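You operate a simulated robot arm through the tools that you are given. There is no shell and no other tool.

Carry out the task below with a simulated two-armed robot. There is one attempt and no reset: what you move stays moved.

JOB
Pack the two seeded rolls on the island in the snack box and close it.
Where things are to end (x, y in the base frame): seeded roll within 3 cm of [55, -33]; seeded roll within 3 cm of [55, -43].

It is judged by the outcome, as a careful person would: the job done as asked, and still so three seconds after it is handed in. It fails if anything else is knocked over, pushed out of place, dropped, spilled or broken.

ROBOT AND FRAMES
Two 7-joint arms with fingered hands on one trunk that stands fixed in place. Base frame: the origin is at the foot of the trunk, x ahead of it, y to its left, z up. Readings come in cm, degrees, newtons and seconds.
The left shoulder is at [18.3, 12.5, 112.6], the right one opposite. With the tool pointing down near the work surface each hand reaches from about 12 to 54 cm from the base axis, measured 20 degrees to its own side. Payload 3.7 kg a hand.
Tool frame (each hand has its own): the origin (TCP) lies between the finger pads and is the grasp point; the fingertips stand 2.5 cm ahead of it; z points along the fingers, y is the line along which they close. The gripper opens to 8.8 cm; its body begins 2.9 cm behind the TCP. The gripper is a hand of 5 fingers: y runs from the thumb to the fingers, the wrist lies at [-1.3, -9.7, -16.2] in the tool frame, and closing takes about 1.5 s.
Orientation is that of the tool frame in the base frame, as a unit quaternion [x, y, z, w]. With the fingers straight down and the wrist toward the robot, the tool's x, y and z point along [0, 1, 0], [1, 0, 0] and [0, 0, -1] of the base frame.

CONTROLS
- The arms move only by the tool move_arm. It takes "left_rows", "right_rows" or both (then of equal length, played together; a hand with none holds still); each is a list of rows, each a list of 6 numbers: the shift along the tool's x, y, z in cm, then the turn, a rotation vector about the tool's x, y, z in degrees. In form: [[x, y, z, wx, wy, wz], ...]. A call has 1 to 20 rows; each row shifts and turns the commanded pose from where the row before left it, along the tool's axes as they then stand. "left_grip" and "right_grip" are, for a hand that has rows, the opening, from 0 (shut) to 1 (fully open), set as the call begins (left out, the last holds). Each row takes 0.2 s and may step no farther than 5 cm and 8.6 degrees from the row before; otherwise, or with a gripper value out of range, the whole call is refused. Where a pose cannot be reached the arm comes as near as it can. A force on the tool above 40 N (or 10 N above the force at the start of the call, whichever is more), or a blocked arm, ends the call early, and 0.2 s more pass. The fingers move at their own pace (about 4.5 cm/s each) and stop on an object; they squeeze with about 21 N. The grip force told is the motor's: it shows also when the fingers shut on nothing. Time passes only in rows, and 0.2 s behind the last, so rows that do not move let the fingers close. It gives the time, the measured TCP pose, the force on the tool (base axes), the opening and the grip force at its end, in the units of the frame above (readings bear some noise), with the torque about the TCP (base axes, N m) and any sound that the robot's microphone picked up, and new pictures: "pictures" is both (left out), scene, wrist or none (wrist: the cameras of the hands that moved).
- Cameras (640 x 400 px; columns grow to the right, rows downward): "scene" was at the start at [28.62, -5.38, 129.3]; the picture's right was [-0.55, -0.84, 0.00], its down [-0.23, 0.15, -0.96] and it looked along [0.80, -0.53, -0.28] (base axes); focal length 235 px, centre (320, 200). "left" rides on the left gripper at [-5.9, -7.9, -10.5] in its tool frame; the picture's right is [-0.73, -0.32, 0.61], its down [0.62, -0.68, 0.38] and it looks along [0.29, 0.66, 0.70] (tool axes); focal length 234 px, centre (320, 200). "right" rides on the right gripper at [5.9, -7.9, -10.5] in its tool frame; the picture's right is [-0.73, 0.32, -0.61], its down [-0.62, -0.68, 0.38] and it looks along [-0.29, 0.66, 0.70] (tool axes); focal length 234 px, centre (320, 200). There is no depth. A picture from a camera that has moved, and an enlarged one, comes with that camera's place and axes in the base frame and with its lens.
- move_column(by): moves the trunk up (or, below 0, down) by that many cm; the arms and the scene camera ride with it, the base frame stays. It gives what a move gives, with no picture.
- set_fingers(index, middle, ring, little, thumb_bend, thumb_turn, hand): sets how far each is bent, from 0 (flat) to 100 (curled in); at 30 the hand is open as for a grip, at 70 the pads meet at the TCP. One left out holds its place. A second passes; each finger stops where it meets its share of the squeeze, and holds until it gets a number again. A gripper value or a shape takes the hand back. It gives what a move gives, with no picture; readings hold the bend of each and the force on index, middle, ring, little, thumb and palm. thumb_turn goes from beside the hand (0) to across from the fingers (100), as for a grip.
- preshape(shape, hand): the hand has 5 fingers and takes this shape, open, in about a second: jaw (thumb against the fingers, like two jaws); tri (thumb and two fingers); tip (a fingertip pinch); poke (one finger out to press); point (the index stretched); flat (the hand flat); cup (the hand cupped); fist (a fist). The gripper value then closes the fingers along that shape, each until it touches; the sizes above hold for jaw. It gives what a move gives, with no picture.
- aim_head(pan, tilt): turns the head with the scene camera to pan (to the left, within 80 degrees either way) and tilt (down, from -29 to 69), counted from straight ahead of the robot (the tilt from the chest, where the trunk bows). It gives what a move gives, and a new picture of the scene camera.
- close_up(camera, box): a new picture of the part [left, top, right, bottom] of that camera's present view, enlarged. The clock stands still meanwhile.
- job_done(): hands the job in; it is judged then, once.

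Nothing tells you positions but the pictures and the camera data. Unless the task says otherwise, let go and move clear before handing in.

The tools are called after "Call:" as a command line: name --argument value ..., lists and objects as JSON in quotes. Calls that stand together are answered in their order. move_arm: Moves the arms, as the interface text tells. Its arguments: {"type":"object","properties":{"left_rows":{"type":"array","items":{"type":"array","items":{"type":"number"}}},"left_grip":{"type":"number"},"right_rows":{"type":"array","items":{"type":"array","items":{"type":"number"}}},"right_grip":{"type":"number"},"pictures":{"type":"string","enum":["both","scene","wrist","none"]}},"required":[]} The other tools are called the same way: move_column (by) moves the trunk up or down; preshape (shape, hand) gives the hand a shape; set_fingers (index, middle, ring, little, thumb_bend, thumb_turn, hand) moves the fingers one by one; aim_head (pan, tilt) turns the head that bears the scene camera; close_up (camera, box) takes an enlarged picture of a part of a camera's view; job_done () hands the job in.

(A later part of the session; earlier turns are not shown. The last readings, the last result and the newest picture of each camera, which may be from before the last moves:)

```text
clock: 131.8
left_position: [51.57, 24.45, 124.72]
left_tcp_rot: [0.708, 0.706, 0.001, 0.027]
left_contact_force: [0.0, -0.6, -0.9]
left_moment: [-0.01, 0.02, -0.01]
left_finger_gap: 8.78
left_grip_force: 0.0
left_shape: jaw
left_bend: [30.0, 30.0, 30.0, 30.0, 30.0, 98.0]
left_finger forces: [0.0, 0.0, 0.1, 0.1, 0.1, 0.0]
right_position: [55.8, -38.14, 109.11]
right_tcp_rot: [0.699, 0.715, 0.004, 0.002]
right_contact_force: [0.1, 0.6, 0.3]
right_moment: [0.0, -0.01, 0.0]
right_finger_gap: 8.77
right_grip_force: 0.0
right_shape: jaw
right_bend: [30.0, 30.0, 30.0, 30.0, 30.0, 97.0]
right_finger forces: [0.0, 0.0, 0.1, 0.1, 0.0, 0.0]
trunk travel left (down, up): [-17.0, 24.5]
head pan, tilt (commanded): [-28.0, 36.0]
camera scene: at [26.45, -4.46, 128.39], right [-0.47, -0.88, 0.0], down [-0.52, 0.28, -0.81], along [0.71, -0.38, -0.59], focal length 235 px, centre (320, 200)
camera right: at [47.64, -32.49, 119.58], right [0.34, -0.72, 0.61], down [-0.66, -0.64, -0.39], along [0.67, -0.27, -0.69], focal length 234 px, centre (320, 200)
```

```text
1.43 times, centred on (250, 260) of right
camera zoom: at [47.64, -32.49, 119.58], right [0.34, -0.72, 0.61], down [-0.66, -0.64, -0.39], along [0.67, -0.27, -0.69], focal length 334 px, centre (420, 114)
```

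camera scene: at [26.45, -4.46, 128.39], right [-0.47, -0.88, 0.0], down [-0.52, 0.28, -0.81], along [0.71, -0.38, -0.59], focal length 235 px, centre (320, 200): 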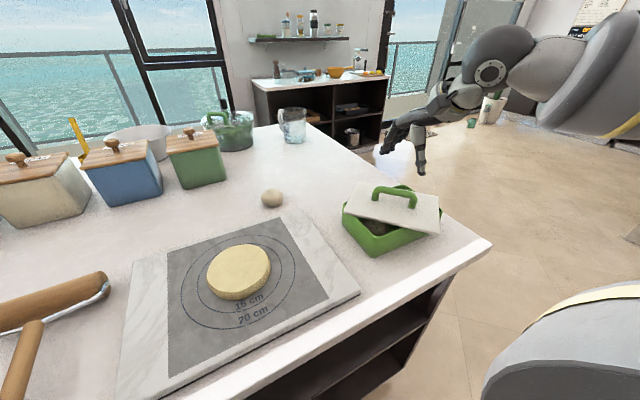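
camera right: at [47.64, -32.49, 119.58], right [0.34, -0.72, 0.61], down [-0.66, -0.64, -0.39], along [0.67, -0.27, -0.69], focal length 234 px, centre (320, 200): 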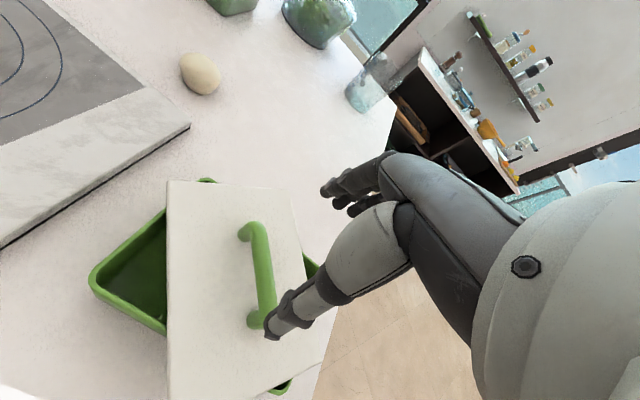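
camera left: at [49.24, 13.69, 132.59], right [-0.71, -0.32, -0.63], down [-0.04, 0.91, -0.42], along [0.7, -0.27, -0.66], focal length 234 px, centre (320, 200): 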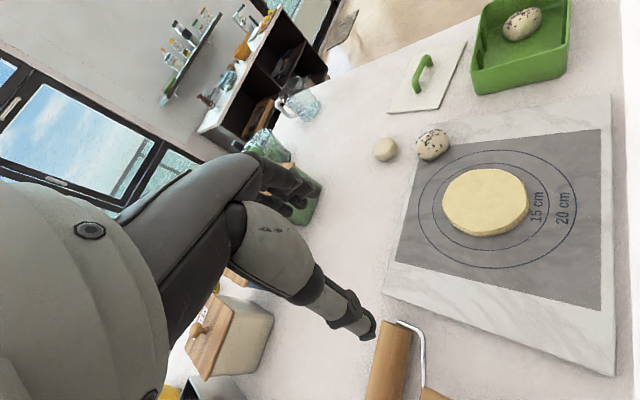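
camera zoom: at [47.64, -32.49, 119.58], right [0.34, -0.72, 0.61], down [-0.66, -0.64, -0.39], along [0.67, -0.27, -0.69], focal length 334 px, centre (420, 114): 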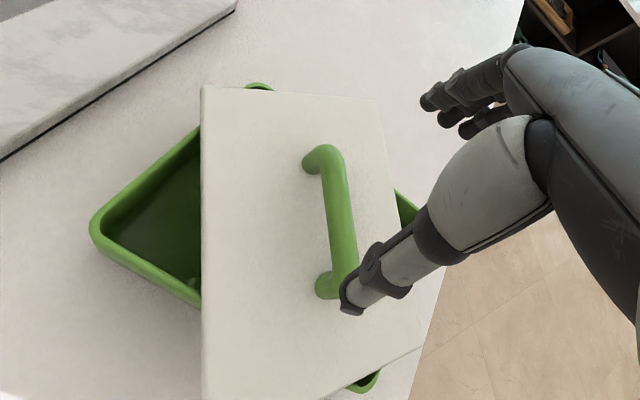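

The lid rests askew but stable on the rim (turned about -48°, centre near [55.5, -38.2]). I'll zoom in on how it rests and try the three-finger preshape in the air to see how thumb and fingers line up.

Call:
close_up --camera "scene" --box '[340, 195, 460, 250]'

Call:
preshape --hand "right" --shape "tri"

Call:
close_up --camera "right" --box '[220, 120, 440, 360]'

Call:
close_up --camera "scene" --box '[360, 90, 480, 190]'

```text
5.33 times, centred on (400, 222) of scene
camera zoom: at [26.45, -4.46, 128.39], right [-0.47, -0.88, 0.0], down [-0.52, 0.28, -0.81], along [0.71, -0.38, -0.59], focal length 1251 px, centre (-107, 80)
```

zoom: 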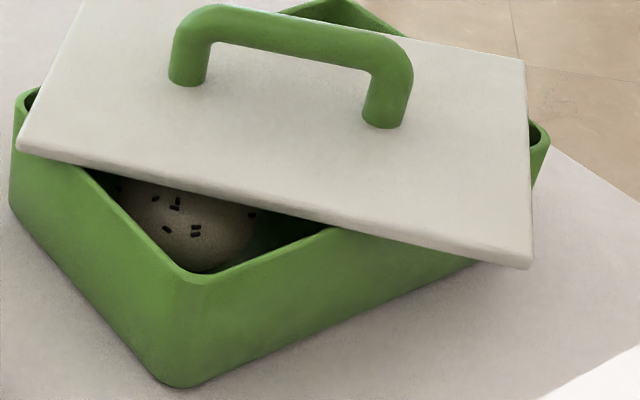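

```text
clock: 132.7
left_position: [51.39, 24.53, 124.84]
left_tcp_rot: [0.708, 0.705, 0.003, 0.029]
left_contact_force: [-0.3, -0.4, 0.5]
left_moment: [0.02, 0.0, 0.01]
left_finger_gap: 8.78
left_grip_force: 0.1
left_shape: jaw
left_bend: [30.0, 30.0, 30.0, 30.0, 30.0, 98.0]
left_finger forces: [0.0, 0.1, 0.0, 0.1, 0.0, 0.0]
right_position: [55.69, -38.01, 109.16]
right_tcp_rot: [0.698, 0.716, 0.004, 0.004]
right_contact_force: [-0.2, 0.1, -0.2]
right_moment: [-0.02, -0.03, 0.01]
right_finger_gap: 8.78
right_grip_force: 0.1
right_shape: tri
right_bend: [30.0, 30.0, 99.0, 99.0, 30.0, 97.0]
right_finger forces: [0.1, 0.1, 0.0, 0.0, 0.0, 0.0]
trunk travel left (down, up): [-17.0, 24.5]
head pan, tilt (commanded): [-28.0, 36.0]
```

```text
1.67 times, centred on (330, 240) of right
camera zoom: at [47.52, -32.38, 119.69], right [0.33, -0.72, 0.61], down [-0.66, -0.64, -0.39], along [0.67, -0.27, -0.69], focal length 390 px, centre (303, 133)
```

zoom: 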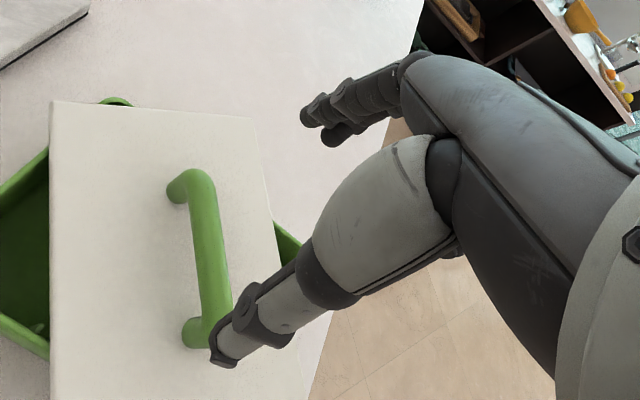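

```text
4.00 times, centred on (420, 140) of scene
camera zoom: at [26.33, -4.35, 128.44], right [-0.47, -0.88, 0.0], down [-0.52, 0.28, -0.81], along [0.71, -0.38, -0.59], focal length 939 px, centre (-80, 440)
```

zoom: 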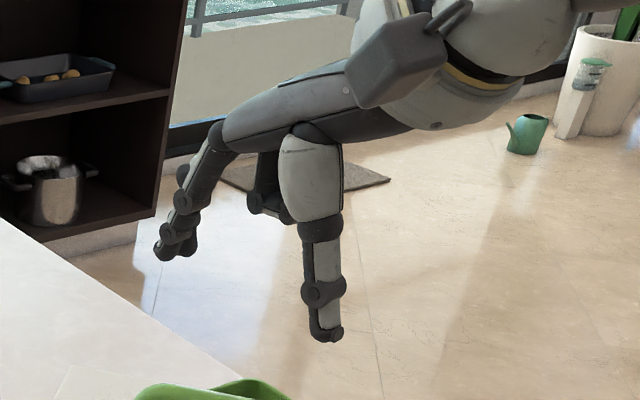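

The view shows that the thumb lies opposite the gap between index and middle finger, so the tri shape gives a balanced pinch. I'll turn the hand to the lid's -48° heading above the handle and descend part way to check.

Call:
move_arm --right_rows '[[0, 0, 0, 0, 0, 8.2], [0, 0, 0, 0, 0, 8.2], [0, 0, 0, 0, 0, 8.2], [0, 0, 0, 0, 0, 8.2], [0, 0, 0, 0, 0, 8.2], [0, 0, 0, 0, 0, 8.2], [0.3, 0, 2, 0, 0, 0], [0, 0, 3, 0, 0, 0], [0, 0, 0, 0, 0, 0]]' --pictures "both"

Call:
close_up --camera "scene" --box '[335, 130, 465, 250]'

Call:
close_up --camera "right" --box '[60, 120, 440, 400]'

```text
clock: 134.7
left_position: [51.28, 24.34, 124.74]
left_tcp_rot: [0.708, 0.706, 0.003, 0.028]
left_contact_force: [-0.5, 0.5, 0.0]
left_moment: [0.0, 0.02, 0.0]
left_finger_gap: 8.79
left_grip_force: 0.1
left_shape: jaw
left_bend: [30.0, 30.0, 30.0, 30.0, 30.0, 98.0]
left_finger forces: [0.0, 0.0, 0.0, 0.1, 0.1, 0.1]
right_position: [56.01, -37.8, 104.14]
right_tcp_rot: [0.933, 0.36, 0.005, 0.002]
right_contact_force: [0.4, -0.1, 0.8]
right_moment: [0.0, -0.05, 0.01]
right_finger_gap: 8.76
right_grip_force: 0.1
right_shape: tri
right_bend: [30.0, 30.0, 99.0, 99.0, 30.0, 97.0]
right_finger forces: [0.1, 0.1, 0.1, 0.1, 0.1, 0.0]
trunk travel left (down, up): [-17.0, 24.5]
head pan, tilt (commanded): [-28.0, 36.0]
camera scene: at [26.28, -4.35, 128.46], right [-0.47, -0.88, 0.0], down [-0.52, 0.28, -0.81], along [0.71, -0.38, -0.59], focal length 235 px, centre (320, 200)
camera right: at [54.91, -27.95, 114.59], right [-0.33, -0.73, 0.6], down [-0.92, 0.09, -0.39], along [0.23, -0.68, -0.69], focal length 234 px, centre (320, 200)
```

scene: 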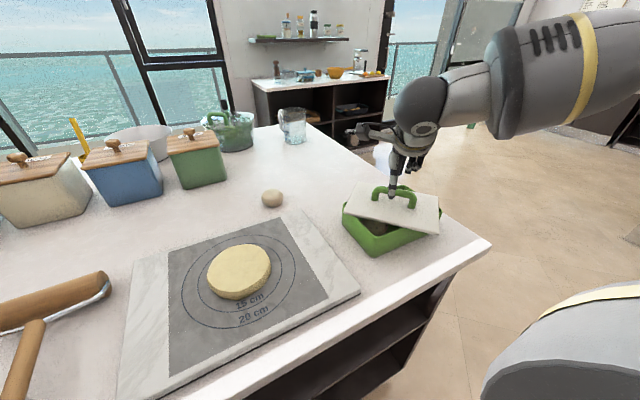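
right: 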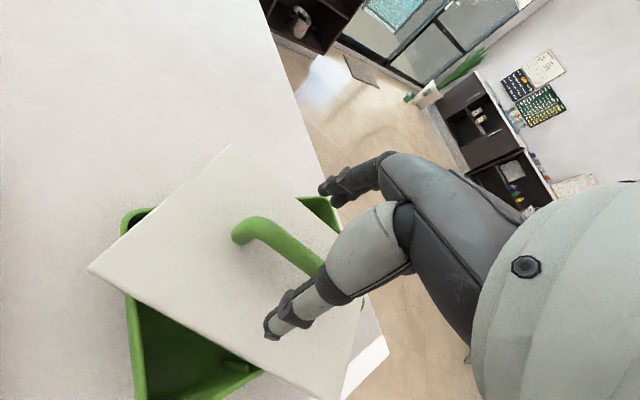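

```text
3.33 times, centred on (400, 190) of scene
camera zoom: at [26.28, -4.35, 128.46], right [-0.47, -0.88, 0.0], down [-0.52, 0.28, -0.81], along [0.71, -0.38, -0.59], focal length 782 px, centre (53, 233)
```

zoom: 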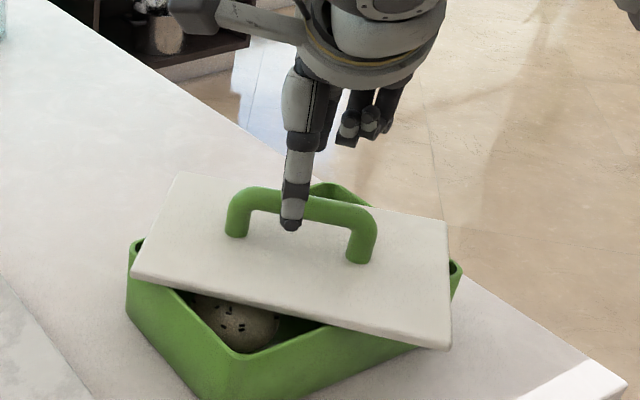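

```text
1.43 times, centred on (250, 260) of right
camera zoom: at [54.91, -27.95, 114.59], right [-0.33, -0.73, 0.6], down [-0.92, 0.09, -0.39], along [0.23, -0.68, -0.69], focal length 334 px, centre (420, 114)
```

zoom: 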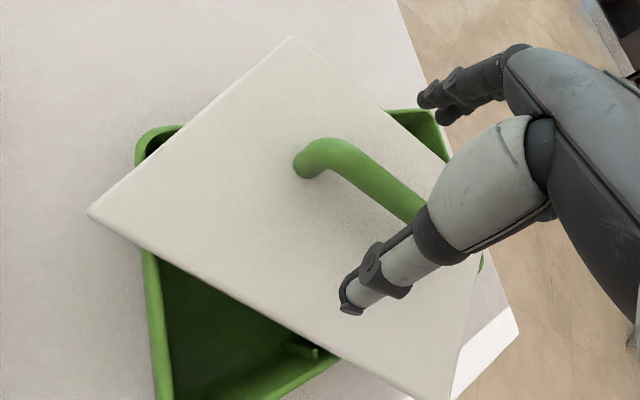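

The hand lines up with the handle. Descending to grip height and closing with thumb, index and middle.

Call:
move_arm --right_rows '[[0, 0, 1.5, 0, 0, 0], [0, 0, 1.0, 0, 0, 0], [0, 0, 0.5, 0, 0, 0], [0, 0, 0, 0, 0, 0]]' --pictures "wrist"

Call:
move_arm --right_rows '[[0, 0, 0, 0, 0, 0], [0, 0, 0, 0, 0, 0], [0, 0, 0, 0, 0, 0], [0, 0, 0, 0, 0, 0], [0, 0, 0, 0, 0, 0], [0, 0, 0, 0, 0, 0], [0, 0, 0, 0, 0, 0], [0, 0, 0, 0, 0, 0]]' --right_grip 0 --pictures "wrist"

Call:
close_up --camera "scene" --box '[335, 130, 465, 250]'

```text
clock: 135.7
left_position: [51.33, 24.32, 124.83]
left_tcp_rot: [0.708, 0.705, 0.003, 0.029]
left_contact_force: [-1.0, 0.6, -0.5]
left_moment: [0.0, 0.02, 0.0]
left_finger_gap: 8.77
left_grip_force: 0.0
left_shape: jaw
left_bend: [30.0, 30.0, 30.0, 30.0, 30.0, 98.0]
left_finger forces: [0.1, 0.1, 0.1, 0.0, 0.0, 0.1]
right_position: [56.01, -37.62, 101.04]
right_tcp_rot: [0.933, 0.361, 0.004, 0.002]
right_contact_force: [-0.3, 0.1, -0.5]
right_moment: [0.01, 0.02, -0.02]
right_finger_gap: 8.8
right_grip_force: 0.0
right_shape: tri
right_bend: [30.0, 30.0, 99.0, 99.0, 30.0, 97.0]
right_finger forces: [0.0, 0.0, 0.1, 0.1, 0.1, 0.1]
trunk travel left (down, up): [-17.0, 24.5]
head pan, tilt (commanded): [-28.0, 36.0]
camera right: at [54.94, -27.94, 111.55], right [-0.33, -0.73, 0.6], down [-0.92, 0.08, -0.39], along [0.23, -0.68, -0.69], focal length 234 px, centre (320, 200)
```

right: 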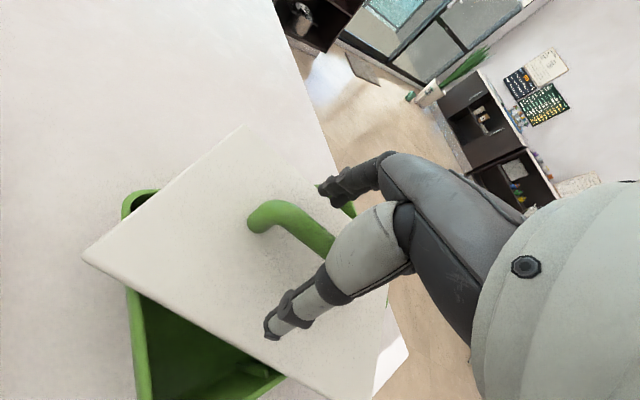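

```text
clock: 137.4
left_position: [51.31, 24.43, 124.76]
left_tcp_rot: [0.709, 0.705, 0.002, 0.029]
left_contact_force: [0.4, -0.2, 0.3]
left_moment: [0.01, -0.03, 0.0]
left_finger_gap: 8.77
left_grip_force: 0.0
left_shape: jaw
left_bend: [30.0, 30.0, 30.0, 30.0, 30.0, 98.0]
left_finger forces: [0.0, 0.0, 0.0, 0.0, 0.0, 0.0]
right_position: [56.09, -37.67, 101.12]
right_tcp_rot: [0.933, 0.36, 0.004, 0.002]
right_contact_force: [0.5, -0.2, -0.6]
right_moment: [-0.01, -0.01, -0.01]
right_finger_gap: 0.74
right_grip_force: 20.8
right_shape: tri
right_bend: [73.0, 72.0, 100.0, 100.0, 79.0, 100.0]
right_finger forces: [5.6, 0.7, 0.4, 0.0, 14.3, 0.1]
trunk travel left (down, up): [-17.0, 24.5]
head pan, tilt (commanded): [-28.0, 36.0]
camera right: at [54.95, -27.95, 111.55], right [-0.33, -0.73, 0.6], down [-0.92, 0.09, -0.39], along [0.23, -0.68, -0.69], focal length 234 px, centre (320, 200)
```

right: 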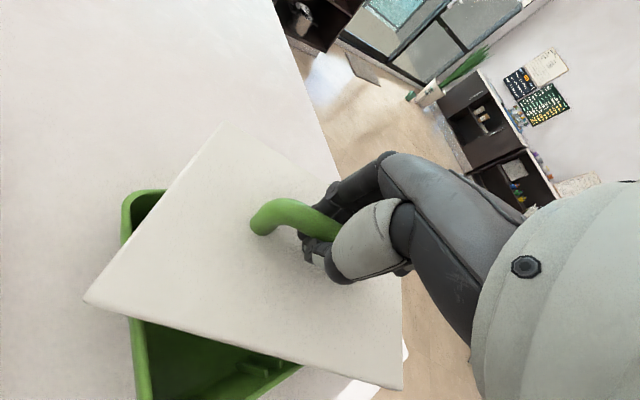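

```text
3.33 times, centred on (400, 190) of scene
camera zoom: at [26.32, -4.36, 128.44], right [-0.47, -0.88, 0.0], down [-0.52, 0.28, -0.81], along [0.71, -0.38, -0.59], focal length 782 px, centre (53, 233)
```

zoom: 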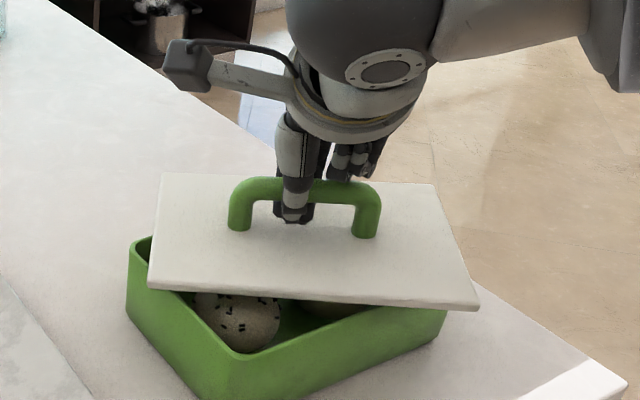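

The lid is held again, at about -32°. I'll lift it a little and see how it hangs.

Call:
move_arm --right_rows '[[0, 0, -0.5, 0, 0, 0], [0, 0, -1.5, 0, 0, 0], [0, 0, -2, 0, 0, 0], [0, 0, 0, 0, 0, 0]]' --pictures "wrist"

Call:
close_up --camera "scene" --box '[335, 130, 465, 250]'

Call:
close_up --camera "right" --box '[60, 120, 440, 400]'

```text
clock: 138.4
left_position: [51.36, 24.39, 124.74]
left_tcp_rot: [0.708, 0.705, 0.002, 0.029]
left_contact_force: [0.0, 0.7, 0.0]
left_moment: [-0.01, 0.02, -0.02]
left_finger_gap: 8.79
left_grip_force: 0.0
left_shape: jaw
left_bend: [30.0, 30.0, 30.0, 30.0, 30.0, 98.0]
left_finger forces: [0.0, 0.0, 0.0, 0.1, 0.1, 0.0]
right_position: [55.84, -37.72, 105.3]
right_tcp_rot: [0.933, 0.36, 0.005, 0.002]
right_contact_force: [-0.4, 0.0, -0.6]
right_moment: [0.03, 0.04, 0.02]
right_finger_gap: 0.77
right_grip_force: 20.9
right_shape: tri
right_bend: [73.0, 72.0, 100.0, 100.0, 79.0, 100.0]
right_finger forces: [5.6, 0.9, 0.4, 0.1, 14.2, 0.0]
trunk travel left (down, up): [-17.0, 24.5]
head pan, tilt (commanded): [-28.0, 36.0]
camera right: at [54.79, -27.97, 115.75], right [-0.33, -0.73, 0.6], down [-0.92, 0.09, -0.39], along [0.23, -0.68, -0.69], focal length 234 px, centre (320, 200)
```

right: 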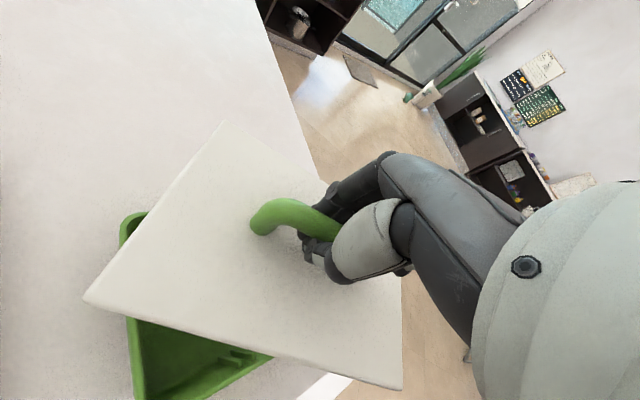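

```text
3.33 times, centred on (400, 190) of scene
camera zoom: at [26.35, -4.37, 128.43], right [-0.47, -0.88, 0.0], down [-0.52, 0.28, -0.81], along [0.71, -0.38, -0.59], focal length 782 px, centre (53, 233)
```

zoom: 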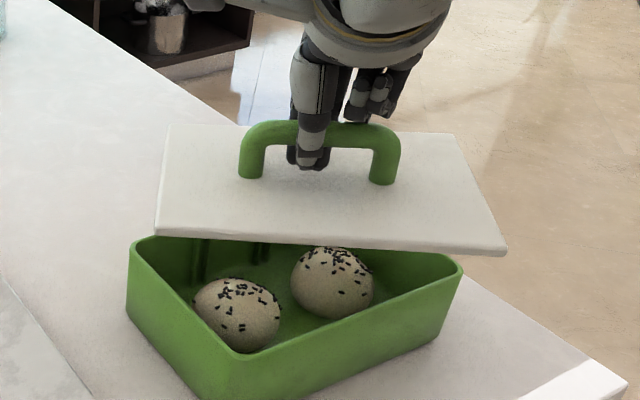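

```text
1.43 times, centred on (250, 260) of right
camera zoom: at [54.79, -27.97, 115.75], right [-0.33, -0.73, 0.6], down [-0.92, 0.09, -0.39], along [0.23, -0.68, -0.69], focal length 334 px, centre (420, 114)
```

zoom: 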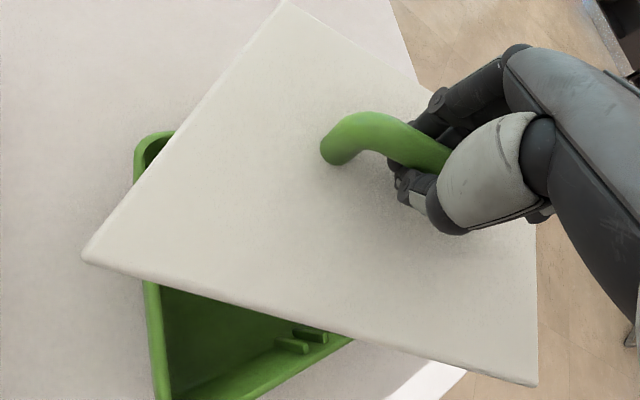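

Both rolls lie undisturbed. The lid hangs level on the hooked fingers, about 2.9 cm below the grasp point. I'll turn the hand +33° to square the lid up, then measure.

Call:
move_arm --right_rows '[[0, 0, 0, 0, 0, -8.25], [0, 0, 0, 0, 0, -8.25], [0, 0, 0, 0, 0, -8.25], [0, 0, 0, 0, 0, -8.25], [0, 0, 0, 0, 0, 0]]' --pictures "wrist"

Call:
close_up --camera "scene" --box '[335, 140, 465, 250]'

Call:
close_up --camera "right" --box '[40, 100, 440, 400]'

```text
clock: 139.7
left_position: [51.24, 24.5, 124.62]
left_tcp_rot: [0.708, 0.705, 0.002, 0.029]
left_contact_force: [-0.2, 0.4, 0.1]
left_moment: [0.0, 0.02, -0.01]
left_finger_gap: 8.76
left_grip_force: 0.1
left_shape: jaw
left_bend: [30.0, 30.0, 30.0, 30.0, 30.0, 98.0]
left_finger forces: [0.0, 0.0, 0.0, 0.0, 0.1, 0.0]
right_position: [55.97, -37.74, 105.14]
right_tcp_rot: [0.792, 0.611, 0.004, 0.004]
right_contact_force: [0.1, -0.1, -1.1]
right_moment: [0.0, 0.01, -0.01]
right_finger_gap: 0.77
right_grip_force: 21.2
right_shape: tri
right_bend: [73.0, 72.0, 100.0, 100.0, 79.0, 100.0]
right_finger forces: [5.6, 0.9, 0.4, 0.1, 14.1, 0.0]
trunk travel left (down, up): [-17.0, 24.5]
head pan, tilt (commanded): [-28.0, 36.0]
camera right: at [49.6, -30.13, 115.63], right [0.12, -0.78, 0.61], down [-0.81, -0.43, -0.39], along [0.57, -0.45, -0.69], focal length 234 px, centre (320, 200)
```

right: 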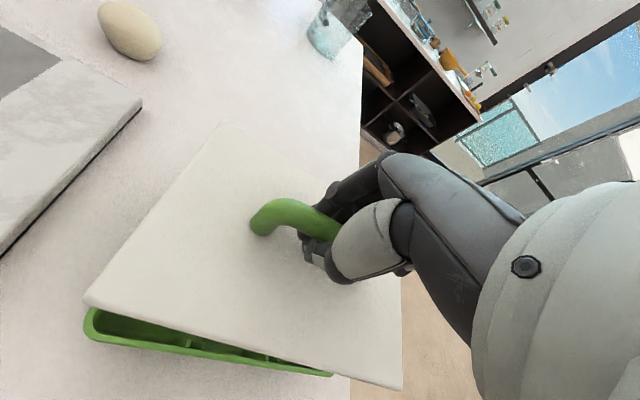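

```text
3.64 times, centred on (400, 195) of scene
camera zoom: at [26.32, -4.35, 128.45], right [-0.47, -0.88, 0.0], down [-0.52, 0.28, -0.81], along [0.71, -0.38, -0.59], focal length 853 px, centre (29, 218)
```

zoom: 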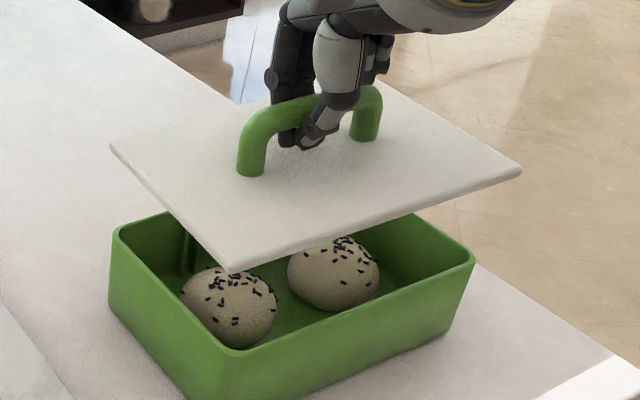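

```text
1.33 times, centred on (240, 250) of right
camera zoom: at [49.6, -30.13, 115.63], right [0.12, -0.78, 0.61], down [-0.81, -0.43, -0.39], along [0.57, -0.45, -0.69], focal length 312 px, centre (427, 133)
```

zoom: 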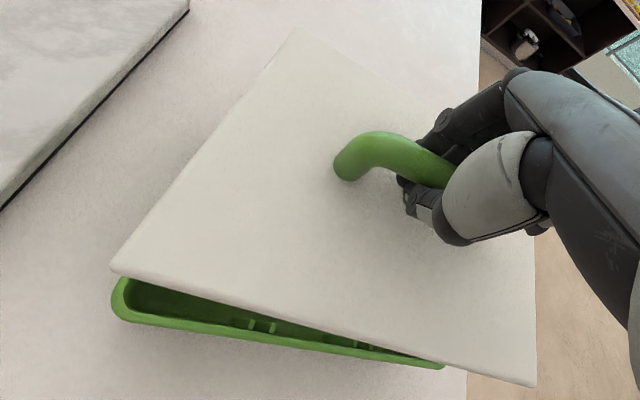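

Call:
move_arm --right_rows '[[0, 0, 0, 0, 0, -3], [0, 0, 1.5, 0, 0, 0], [0, 0, 1.5, 0, 0, 0], [0, 0, 1.0, 0, 0, 0], [0, 0, 0, 0, 0, 0]]' --pictures "wrist"

Call:
close_up --camera "scene" --box '[335, 165, 455, 260]'

Call:
close_up --camera "right" --box '[40, 200, 440, 400]'

```text
clock: 140.8
left_position: [51.55, 24.43, 124.79]
left_tcp_rot: [0.708, 0.705, 0.003, 0.028]
left_contact_force: [0.3, 0.4, 0.6]
left_moment: [-0.04, -0.01, 0.01]
left_finger_gap: 8.8
left_grip_force: 0.0
left_shape: jaw
left_bend: [30.0, 30.0, 30.0, 30.0, 30.0, 98.0]
left_finger forces: [0.0, 0.0, 0.1, 0.0, 0.0, 0.0]
right_position: [55.86, -37.79, 101.02]
right_tcp_rot: [0.776, 0.631, 0.004, 0.004]
right_contact_force: [-0.9, 0.1, -0.8]
right_moment: [-0.01, -0.01, 0.0]
right_finger_gap: 0.75
right_grip_force: 21.1
right_shape: tri
right_bend: [73.0, 72.0, 100.0, 100.0, 79.0, 100.0]
right_finger forces: [5.4, 0.9, 0.4, 0.0, 14.0, 0.0]
trunk travel left (down, up): [-17.0, 24.5]
head pan, tilt (commanded): [-28.0, 36.0]
camera right: at [49.23, -30.53, 111.51], right [0.16, -0.78, 0.61], down [-0.79, -0.47, -0.39], along [0.59, -0.42, -0.69], focal length 234 px, centre (320, 200)
```

right: 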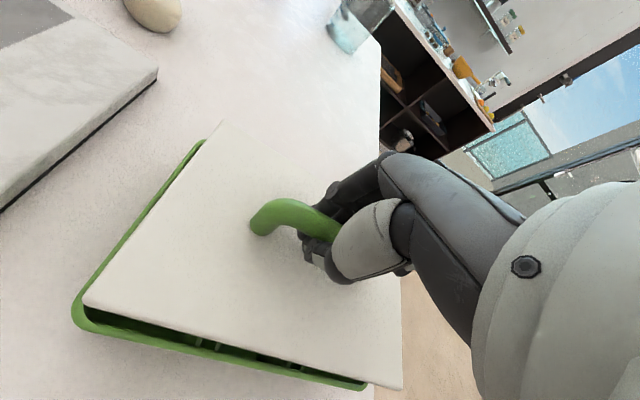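

```text
4.21 times, centred on (395, 212) of scene
camera zoom: at [26.31, -4.36, 128.45], right [-0.47, -0.88, 0.0], down [-0.52, 0.28, -0.81], along [0.71, -0.38, -0.59], focal length 988 px, centre (4, 147)
```

zoom: 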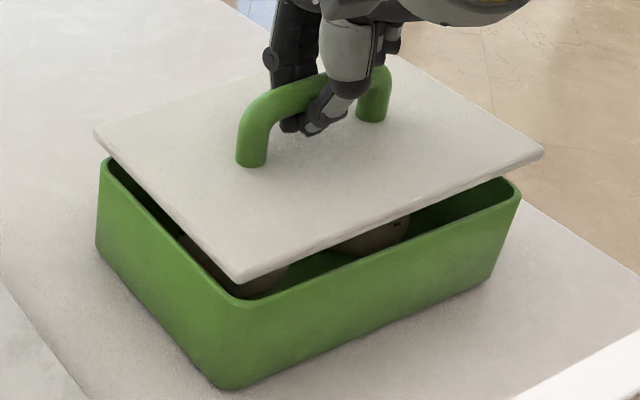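

```text
1.60 times, centred on (240, 300) of right
camera zoom: at [49.23, -30.53, 111.51], right [0.16, -0.78, 0.61], down [-0.79, -0.47, -0.39], along [0.59, -0.42, -0.69], focal length 375 px, centre (448, 40)
```

zoom: 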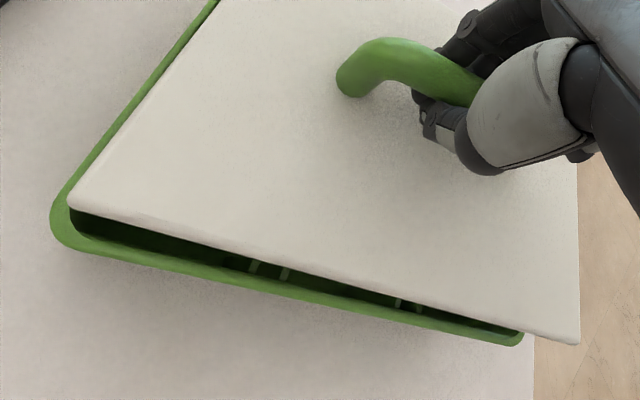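

The overhead wrist view shows the lid about 0.9 cm too far away from me and 0.75 cm too far right. I'll correct that and lower a bit more.

Call:
move_arm --right_rows '[[0.3, -0.5, 0, 0, 0, -0.7], [0.25, -0.5, 0, 0, 0, 0], [0, 0, 0.6, 0, 0, 0], [0, 0, 0, 0, 0, 0]]' --pictures "wrist"

Call:
close_up --camera "scene" --box '[335, 165, 455, 260]'

Call:
close_up --camera "right" --box '[40, 200, 440, 400]'

```text
clock: 141.8
left_position: [51.44, 24.41, 124.77]
left_tcp_rot: [0.708, 0.706, 0.003, 0.029]
left_contact_force: [0.7, 0.3, -0.4]
left_moment: [-0.02, 0.0, 0.0]
left_finger_gap: 8.76
left_grip_force: 0.1
left_shape: jaw
left_bend: [30.0, 30.0, 30.0, 30.0, 30.0, 98.0]
left_finger forces: [0.0, 0.1, 0.0, 0.1, 0.0, 0.0]
right_position: [55.07, -37.01, 100.46]
right_tcp_rot: [0.772, 0.635, 0.005, 0.003]
right_contact_force: [0.3, 0.4, -0.8]
right_moment: [-0.02, -0.01, 0.03]
right_finger_gap: 0.76
right_grip_force: 20.7
right_shape: tri
right_bend: [73.0, 72.0, 100.0, 100.0, 79.0, 100.0]
right_finger forces: [5.4, 1.1, 0.4, 0.1, 14.0, 0.1]
trunk travel left (down, up): [-17.0, 24.5]
head pan, tilt (commanded): [-28.0, 36.0]
camera right: at [48.29, -29.8, 110.95], right [0.17, -0.77, 0.61], down [-0.78, -0.48, -0.39], along [0.6, -0.41, -0.69], focal length 234 px, centre (320, 200)
```

right: 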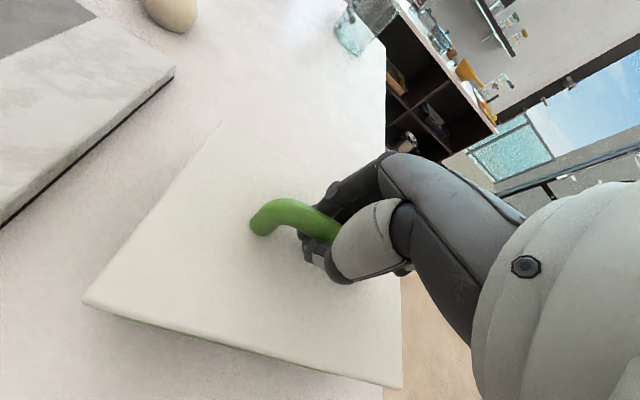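

```text
4.21 times, centred on (395, 212) of scene
camera zoom: at [26.31, -4.36, 128.45], right [-0.47, -0.88, 0.0], down [-0.52, 0.28, -0.81], along [0.71, -0.38, -0.59], focal length 988 px, centre (4, 147)
```

zoom: 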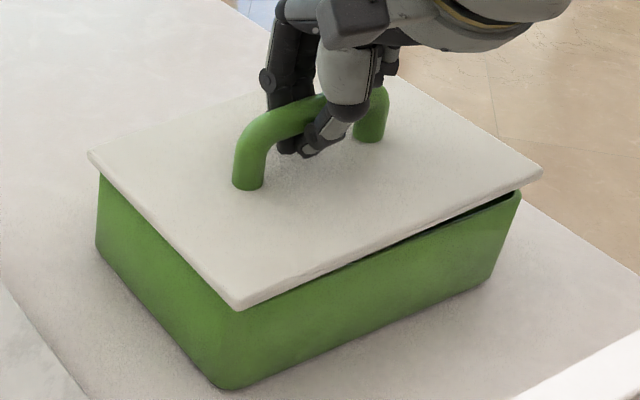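

```text
1.60 times, centred on (240, 300) of right
camera zoom: at [48.29, -29.8, 110.95], right [0.17, -0.77, 0.61], down [-0.78, -0.48, -0.39], along [0.6, -0.41, -0.69], focal length 375 px, centre (448, 40)
```

zoom: 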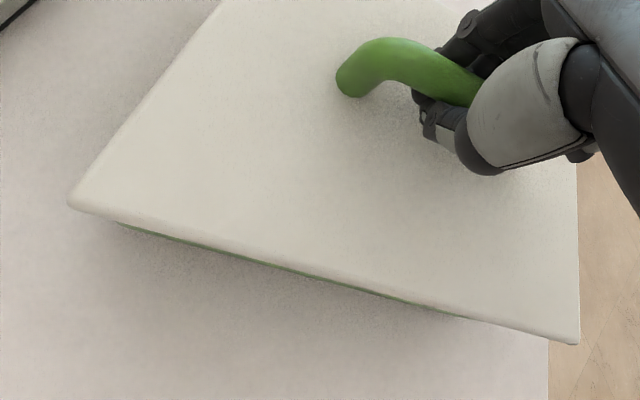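

The lid now covers the rim correctly; only its right side hangs slightly high. Lowering further so it lies down flat.

Call:
move_arm --right_rows '[[0, 0, 0.2, 0, 0, 0], [0, 0, 0.2, 0, 0, 0], [0, 0, 0, 0, 0, 0]]' --pictures "wrist"

Call:
close_up --camera "scene" --box '[335, 165, 455, 260]'

Call:
close_up --camera "right" --box '[40, 200, 440, 400]'

```text
clock: 142.7
left_position: [51.39, 24.55, 124.77]
left_tcp_rot: [0.708, 0.706, 0.003, 0.029]
left_contact_force: [-0.8, 0.6, 0.2]
left_moment: [0.0, 0.01, 0.01]
left_finger_gap: 8.79
left_grip_force: 0.1
left_shape: jaw
left_bend: [30.0, 30.0, 30.0, 30.0, 30.0, 98.0]
left_finger forces: [0.0, 0.0, 0.1, 0.1, 0.1, 0.1]
right_position: [55.05, -37.0, 100.06]
right_tcp_rot: [0.772, 0.635, 0.004, 0.004]
right_contact_force: [0.4, -0.7, -0.3]
right_moment: [-0.01, -0.01, -0.04]
right_finger_gap: 0.72
right_grip_force: 20.8
right_shape: tri
right_bend: [73.0, 72.0, 100.0, 100.0, 79.0, 100.0]
right_finger forces: [5.4, 1.3, 0.0, 0.0, 13.8, 0.1]
trunk travel left (down, up): [-17.0, 24.5]
head pan, tilt (commanded): [-28.0, 36.0]
camera right: at [48.29, -29.76, 110.53], right [0.17, -0.77, 0.61], down [-0.78, -0.48, -0.39], along [0.6, -0.41, -0.69], focal length 234 px, centre (320, 200)
```

right: 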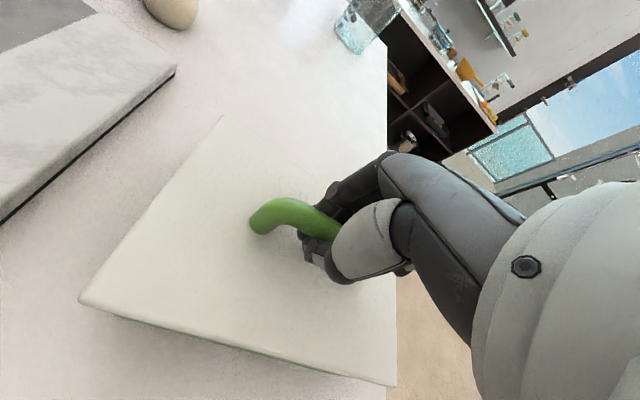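

```text
4.21 times, centred on (395, 212) of scene
camera zoom: at [26.32, -4.36, 128.45], right [-0.47, -0.88, 0.0], down [-0.52, 0.28, -0.81], along [0.71, -0.38, -0.59], focal length 988 px, centre (4, 147)
```

zoom: 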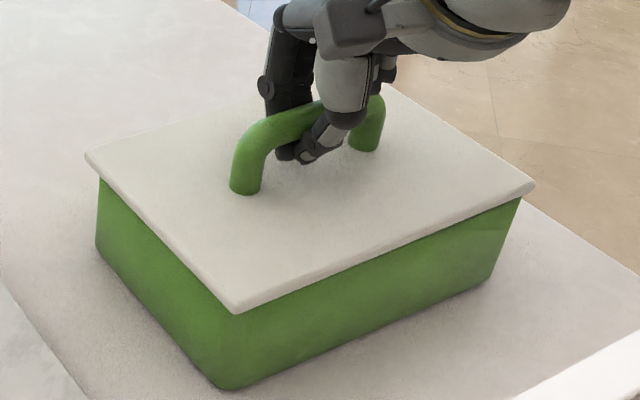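

```text
1.60 times, centred on (240, 300) of right
camera zoom: at [48.29, -29.76, 110.53], right [0.17, -0.77, 0.61], down [-0.78, -0.48, -0.39], along [0.6, -0.41, -0.69], focal length 375 px, centre (448, 40)
```

zoom: 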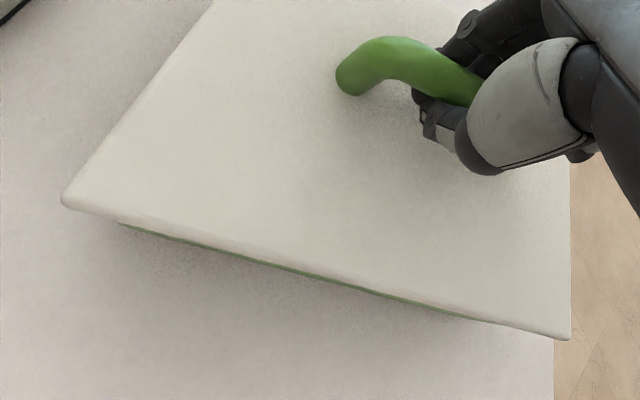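

The lid lies flat and square with no visible gap. I'll lower the hand slightly so the bar is free of the fingers, then open.

Call:
move_arm --right_rows '[[0, 0, 0.2, 0, 0, 0], [0, 0, 0, 0, 0, 0]]' --pictures "none"

Call:
close_up --camera "scene" --box '[335, 165, 455, 260]'

```text
clock: 143.2
left_position: [51.44, 24.42, 124.77]
left_tcp_rot: [0.708, 0.705, 0.002, 0.029]
left_contact_force: [-0.4, 0.3, -0.1]
left_moment: [0.02, 0.02, 0.02]
left_finger_gap: 8.77
left_grip_force: 0.1
left_shape: jaw
left_bend: [30.0, 30.0, 30.0, 30.0, 30.0, 98.0]
left_finger forces: [0.1, 0.1, 0.1, 0.1, 0.0, 0.0]
right_position: [55.1, -37.04, 99.96]
right_tcp_rot: [0.772, 0.635, 0.004, 0.004]
right_contact_force: [0.3, 0.5, 0.0]
right_moment: [0.01, -0.01, 0.0]
right_finger_gap: 0.73
right_grip_force: 21.3
right_shape: tri
right_bend: [73.0, 72.0, 100.0, 100.0, 79.0, 100.0]
right_finger forces: [4.8, 1.1, 0.0, 0.0, 13.6, 0.1]
trunk travel left (down, up): [-17.0, 24.5]
head pan, tilt (commanded): [-28.0, 36.0]
```

```text
4.21 times, centred on (395, 212) of scene
camera zoom: at [26.31, -4.35, 128.45], right [-0.47, -0.88, 0.0], down [-0.52, 0.28, -0.81], along [0.71, -0.38, -0.59], focal length 988 px, centre (4, 147)
```

zoom: 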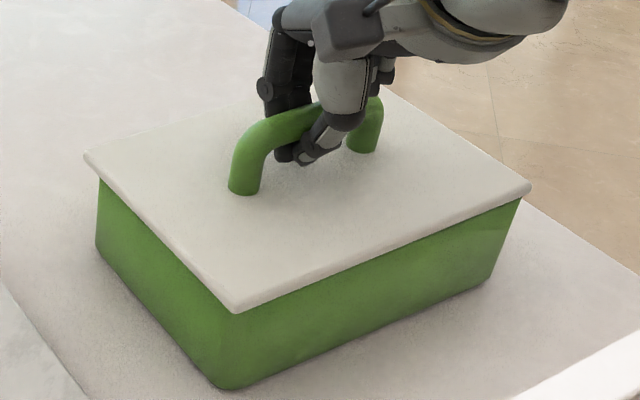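

Call:
move_arm --right_rows '[[0, 0, 0.15, 0, 0, 0], [0, 0, 0, 0, 0, 0]]' --right_grip 0.12 --pictures "wrist"

Call:
close_up --camera "scene" --box '[335, 165, 455, 260]'

```text
clock: 143.8
left_position: [51.32, 24.4, 124.9]
left_tcp_rot: [0.708, 0.705, 0.003, 0.028]
left_contact_force: [-0.1, -0.2, 0.1]
left_moment: [0.01, -0.01, -0.02]
left_finger_gap: 8.77
left_grip_force: 0.1
left_shape: jaw
left_bend: [30.0, 30.0, 30.0, 30.0, 30.0, 98.0]
left_finger forces: [0.0, 0.1, 0.0, 0.0, 0.0, 0.1]
right_position: [55.2, -36.95, 100.06]
right_tcp_rot: [0.772, 0.636, 0.003, 0.003]
right_contact_force: [-0.9, -0.7, 3.2]
right_moment: [-0.05, 0.01, 0.03]
right_finger_gap: 1.03
right_grip_force: 0.0
right_shape: tri
right_bend: [72.0, 63.0, 99.0, 99.0, 74.0, 100.0]
right_finger forces: [0.0, 0.0, 2.7, 0.0, 0.0, 0.0]
trunk travel left (down, up): [-17.0, 24.5]
head pan, tilt (commanded): [-28.0, 36.0]
camera right: at [48.34, -29.75, 110.28], right [0.17, -0.77, 0.61], down [-0.78, -0.48, -0.39], along [0.6, -0.41, -0.69], focal length 234 px, centre (320, 200)
```

right: 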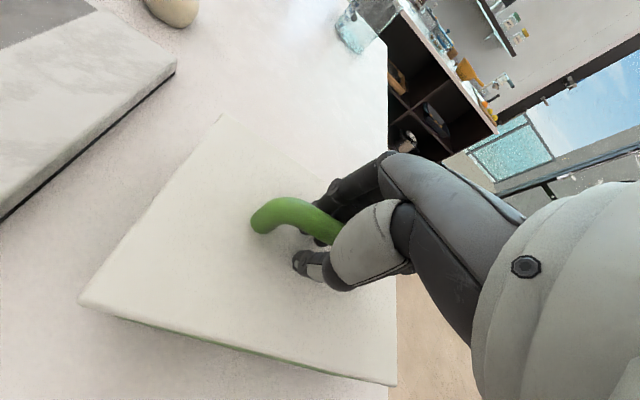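

```text
4.21 times, centred on (395, 212) of scene
camera zoom: at [26.28, -4.34, 128.46], right [-0.47, -0.88, 0.0], down [-0.52, 0.28, -0.81], along [0.71, -0.38, -0.59], focal length 988 px, centre (4, 147)
```

zoom: 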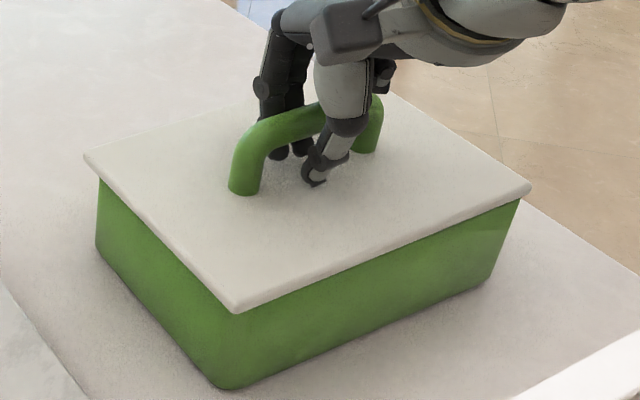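

The lid stayed put, and a curled ring finger now rests on the bar. Opening fully and rising a little.

Call:
move_arm --right_rows '[[0, 0, -0.1, 0, 0, 0], [0, 0, 0, 0, 0, 0], [0, 0, 0, 0, 0, 0], [0, 0, 0, 0, 0, 0], [0, 0, 0, 0, 0, 0], [0, 0, 0, 0, 0, 0], [0, 0, 0, 0, 0, 0], [0, 0, 0, 0, 0, 0]]' --right_grip 1 --pictures "wrist"

Call:
close_up --camera "scene" --box '[335, 165, 455, 260]'

Call:
close_up --camera "right" --box '[40, 200, 440, 400]'

```text
clock: 145.7
left_position: [51.42, 24.43, 124.75]
left_tcp_rot: [0.709, 0.705, 0.002, 0.029]
left_contact_force: [-1.0, 0.5, -1.1]
left_moment: [0.01, -0.02, 0.01]
left_finger_gap: 8.79
left_grip_force: 0.2
left_shape: jaw
left_bend: [30.0, 30.0, 30.0, 30.0, 30.0, 98.0]
left_finger forces: [0.1, 0.0, 0.0, 0.1, 0.0, 0.0]
right_position: [55.19, -36.99, 99.92]
right_tcp_rot: [0.773, 0.635, 0.004, 0.003]
right_contact_force: [0.3, 0.6, -0.1]
right_moment: [0.01, 0.0, -0.01]
right_finger_gap: 8.75
right_grip_force: 0.0
right_shape: tri
right_bend: [30.0, 30.0, 99.0, 99.0, 30.0, 98.0]
right_finger forces: [0.0, 0.0, 0.1, 0.0, 0.0, 0.0]
trunk travel left (down, up): [-17.0, 24.5]
head pan, tilt (commanded): [-28.0, 36.0]
heard: snap
camera right: at [48.39, -29.76, 110.35], right [0.17, -0.77, 0.61], down [-0.78, -0.48, -0.39], along [0.6, -0.41, -0.69], focal length 234 px, centre (320, 200)
```

right: 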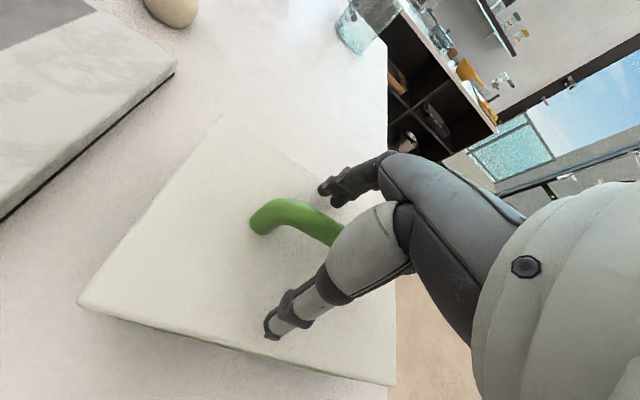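

```text
4.21 times, centred on (395, 212) of scene
camera zoom: at [26.32, -4.36, 128.45], right [-0.47, -0.88, 0.0], down [-0.52, 0.28, -0.81], along [0.71, -0.38, -0.59], focal length 988 px, centre (4, 147)
```

zoom: 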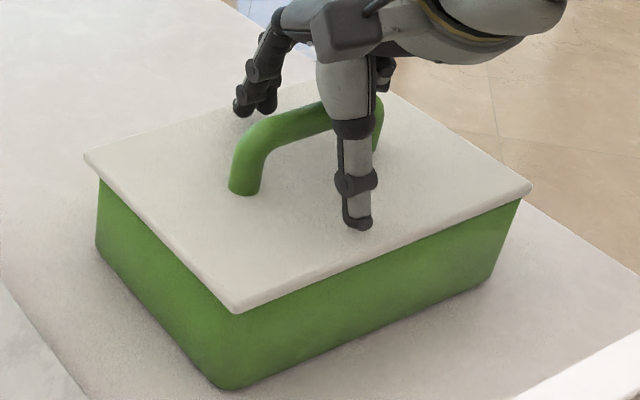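

```text
1.60 times, centred on (240, 300) of right
camera zoom: at [48.39, -29.76, 110.35], right [0.17, -0.77, 0.61], down [-0.78, -0.48, -0.39], along [0.6, -0.41, -0.69], focal length 375 px, centre (448, 40)
```

zoom: 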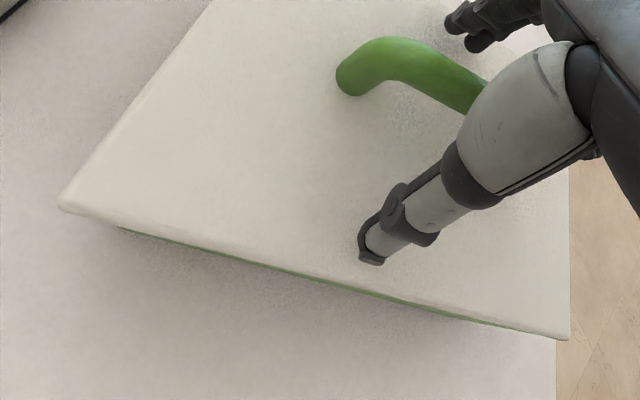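

The lid snapped shut and sits flush all round. Now I'll raise the hand straight up and clear.

Call:
move_arm --right_rows '[[0, 0, -0.6, 0, 0, 0], [0, 0, -1, 0, 0, 0], [0, 0, -2, 0, 0, 0], [0, 0, -3, 0, 0, 0], [0, 0, -4, 0, 0, 0], [0, 0, -4, 0, 0, 0], [0, 0, 0, 0, 0, 0]]' --pictures "both"

Call:
close_up --camera "scene" --box '[335, 150, 465, 260]'

```text
clock: 147.2
left_position: [51.44, 24.48, 124.76]
left_tcp_rot: [0.708, 0.705, 0.003, 0.028]
left_contact_force: [0.8, -0.5, -1.5]
left_moment: [0.01, -0.01, 0.01]
left_finger_gap: 8.76
left_grip_force: 0.0
left_shape: jaw
left_bend: [30.0, 30.0, 30.0, 30.0, 30.0, 98.0]
left_finger forces: [0.1, 0.1, 0.1, 0.1, 0.1, 0.0]
right_position: [54.81, -36.97, 114.46]
right_tcp_rot: [0.771, 0.636, 0.003, 0.002]
right_contact_force: [-0.2, 0.5, 0.9]
right_moment: [-0.01, 0.04, -0.01]
right_finger_gap: 8.77
right_grip_force: 0.1
right_shape: tri
right_bend: [30.0, 30.0, 99.0, 99.0, 30.0, 98.0]
right_finger forces: [0.0, 0.0, 0.0, 0.0, 0.0, 0.1]
trunk travel left (down, up): [-17.0, 24.5]
head pan, tilt (commanded): [-28.0, 36.0]
camera scene: at [26.31, -4.37, 128.45], right [-0.47, -0.88, 0.0], down [-0.52, 0.28, -0.81], along [0.71, -0.38, -0.59], focal length 235 px, centre (320, 200)
camera right: at [48.06, -29.69, 124.91], right [0.17, -0.77, 0.61], down [-0.78, -0.48, -0.39], along [0.6, -0.41, -0.69], focal length 234 px, centre (320, 200)
```

scene: 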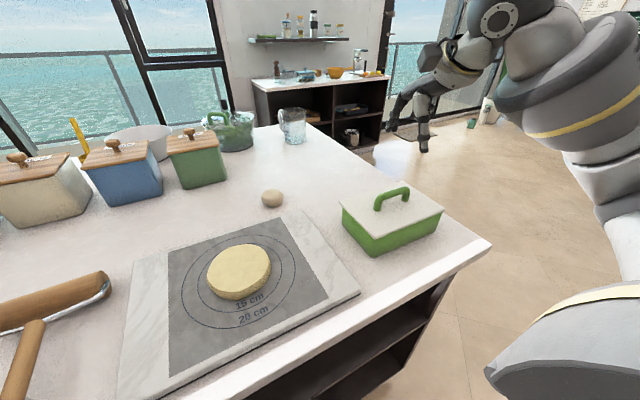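
right: 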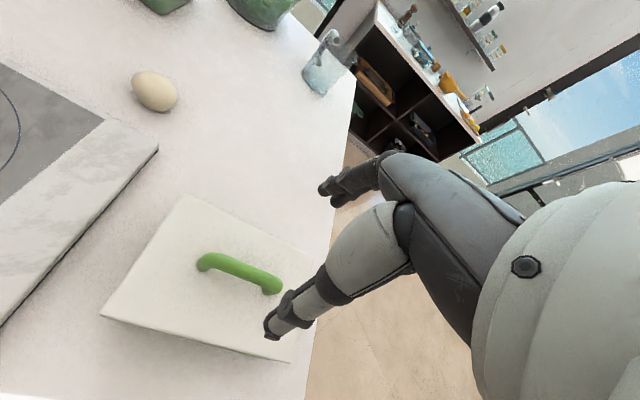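

```text
3.64 times, centred on (400, 205) of scene
camera zoom: at [26.31, -4.37, 128.45], right [-0.47, -0.88, 0.0], down [-0.52, 0.28, -0.81], along [0.71, -0.38, -0.59], focal length 853 px, centre (29, 182)
```

zoom: 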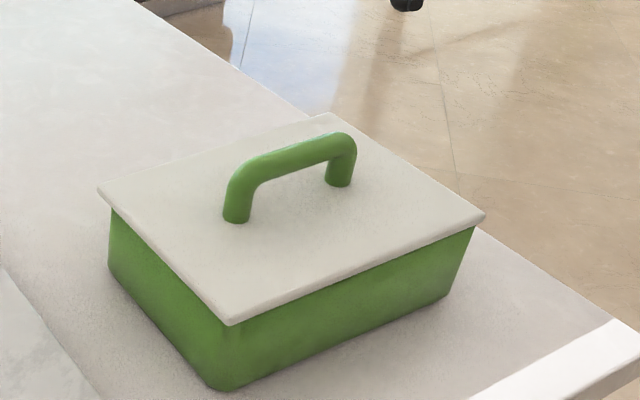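

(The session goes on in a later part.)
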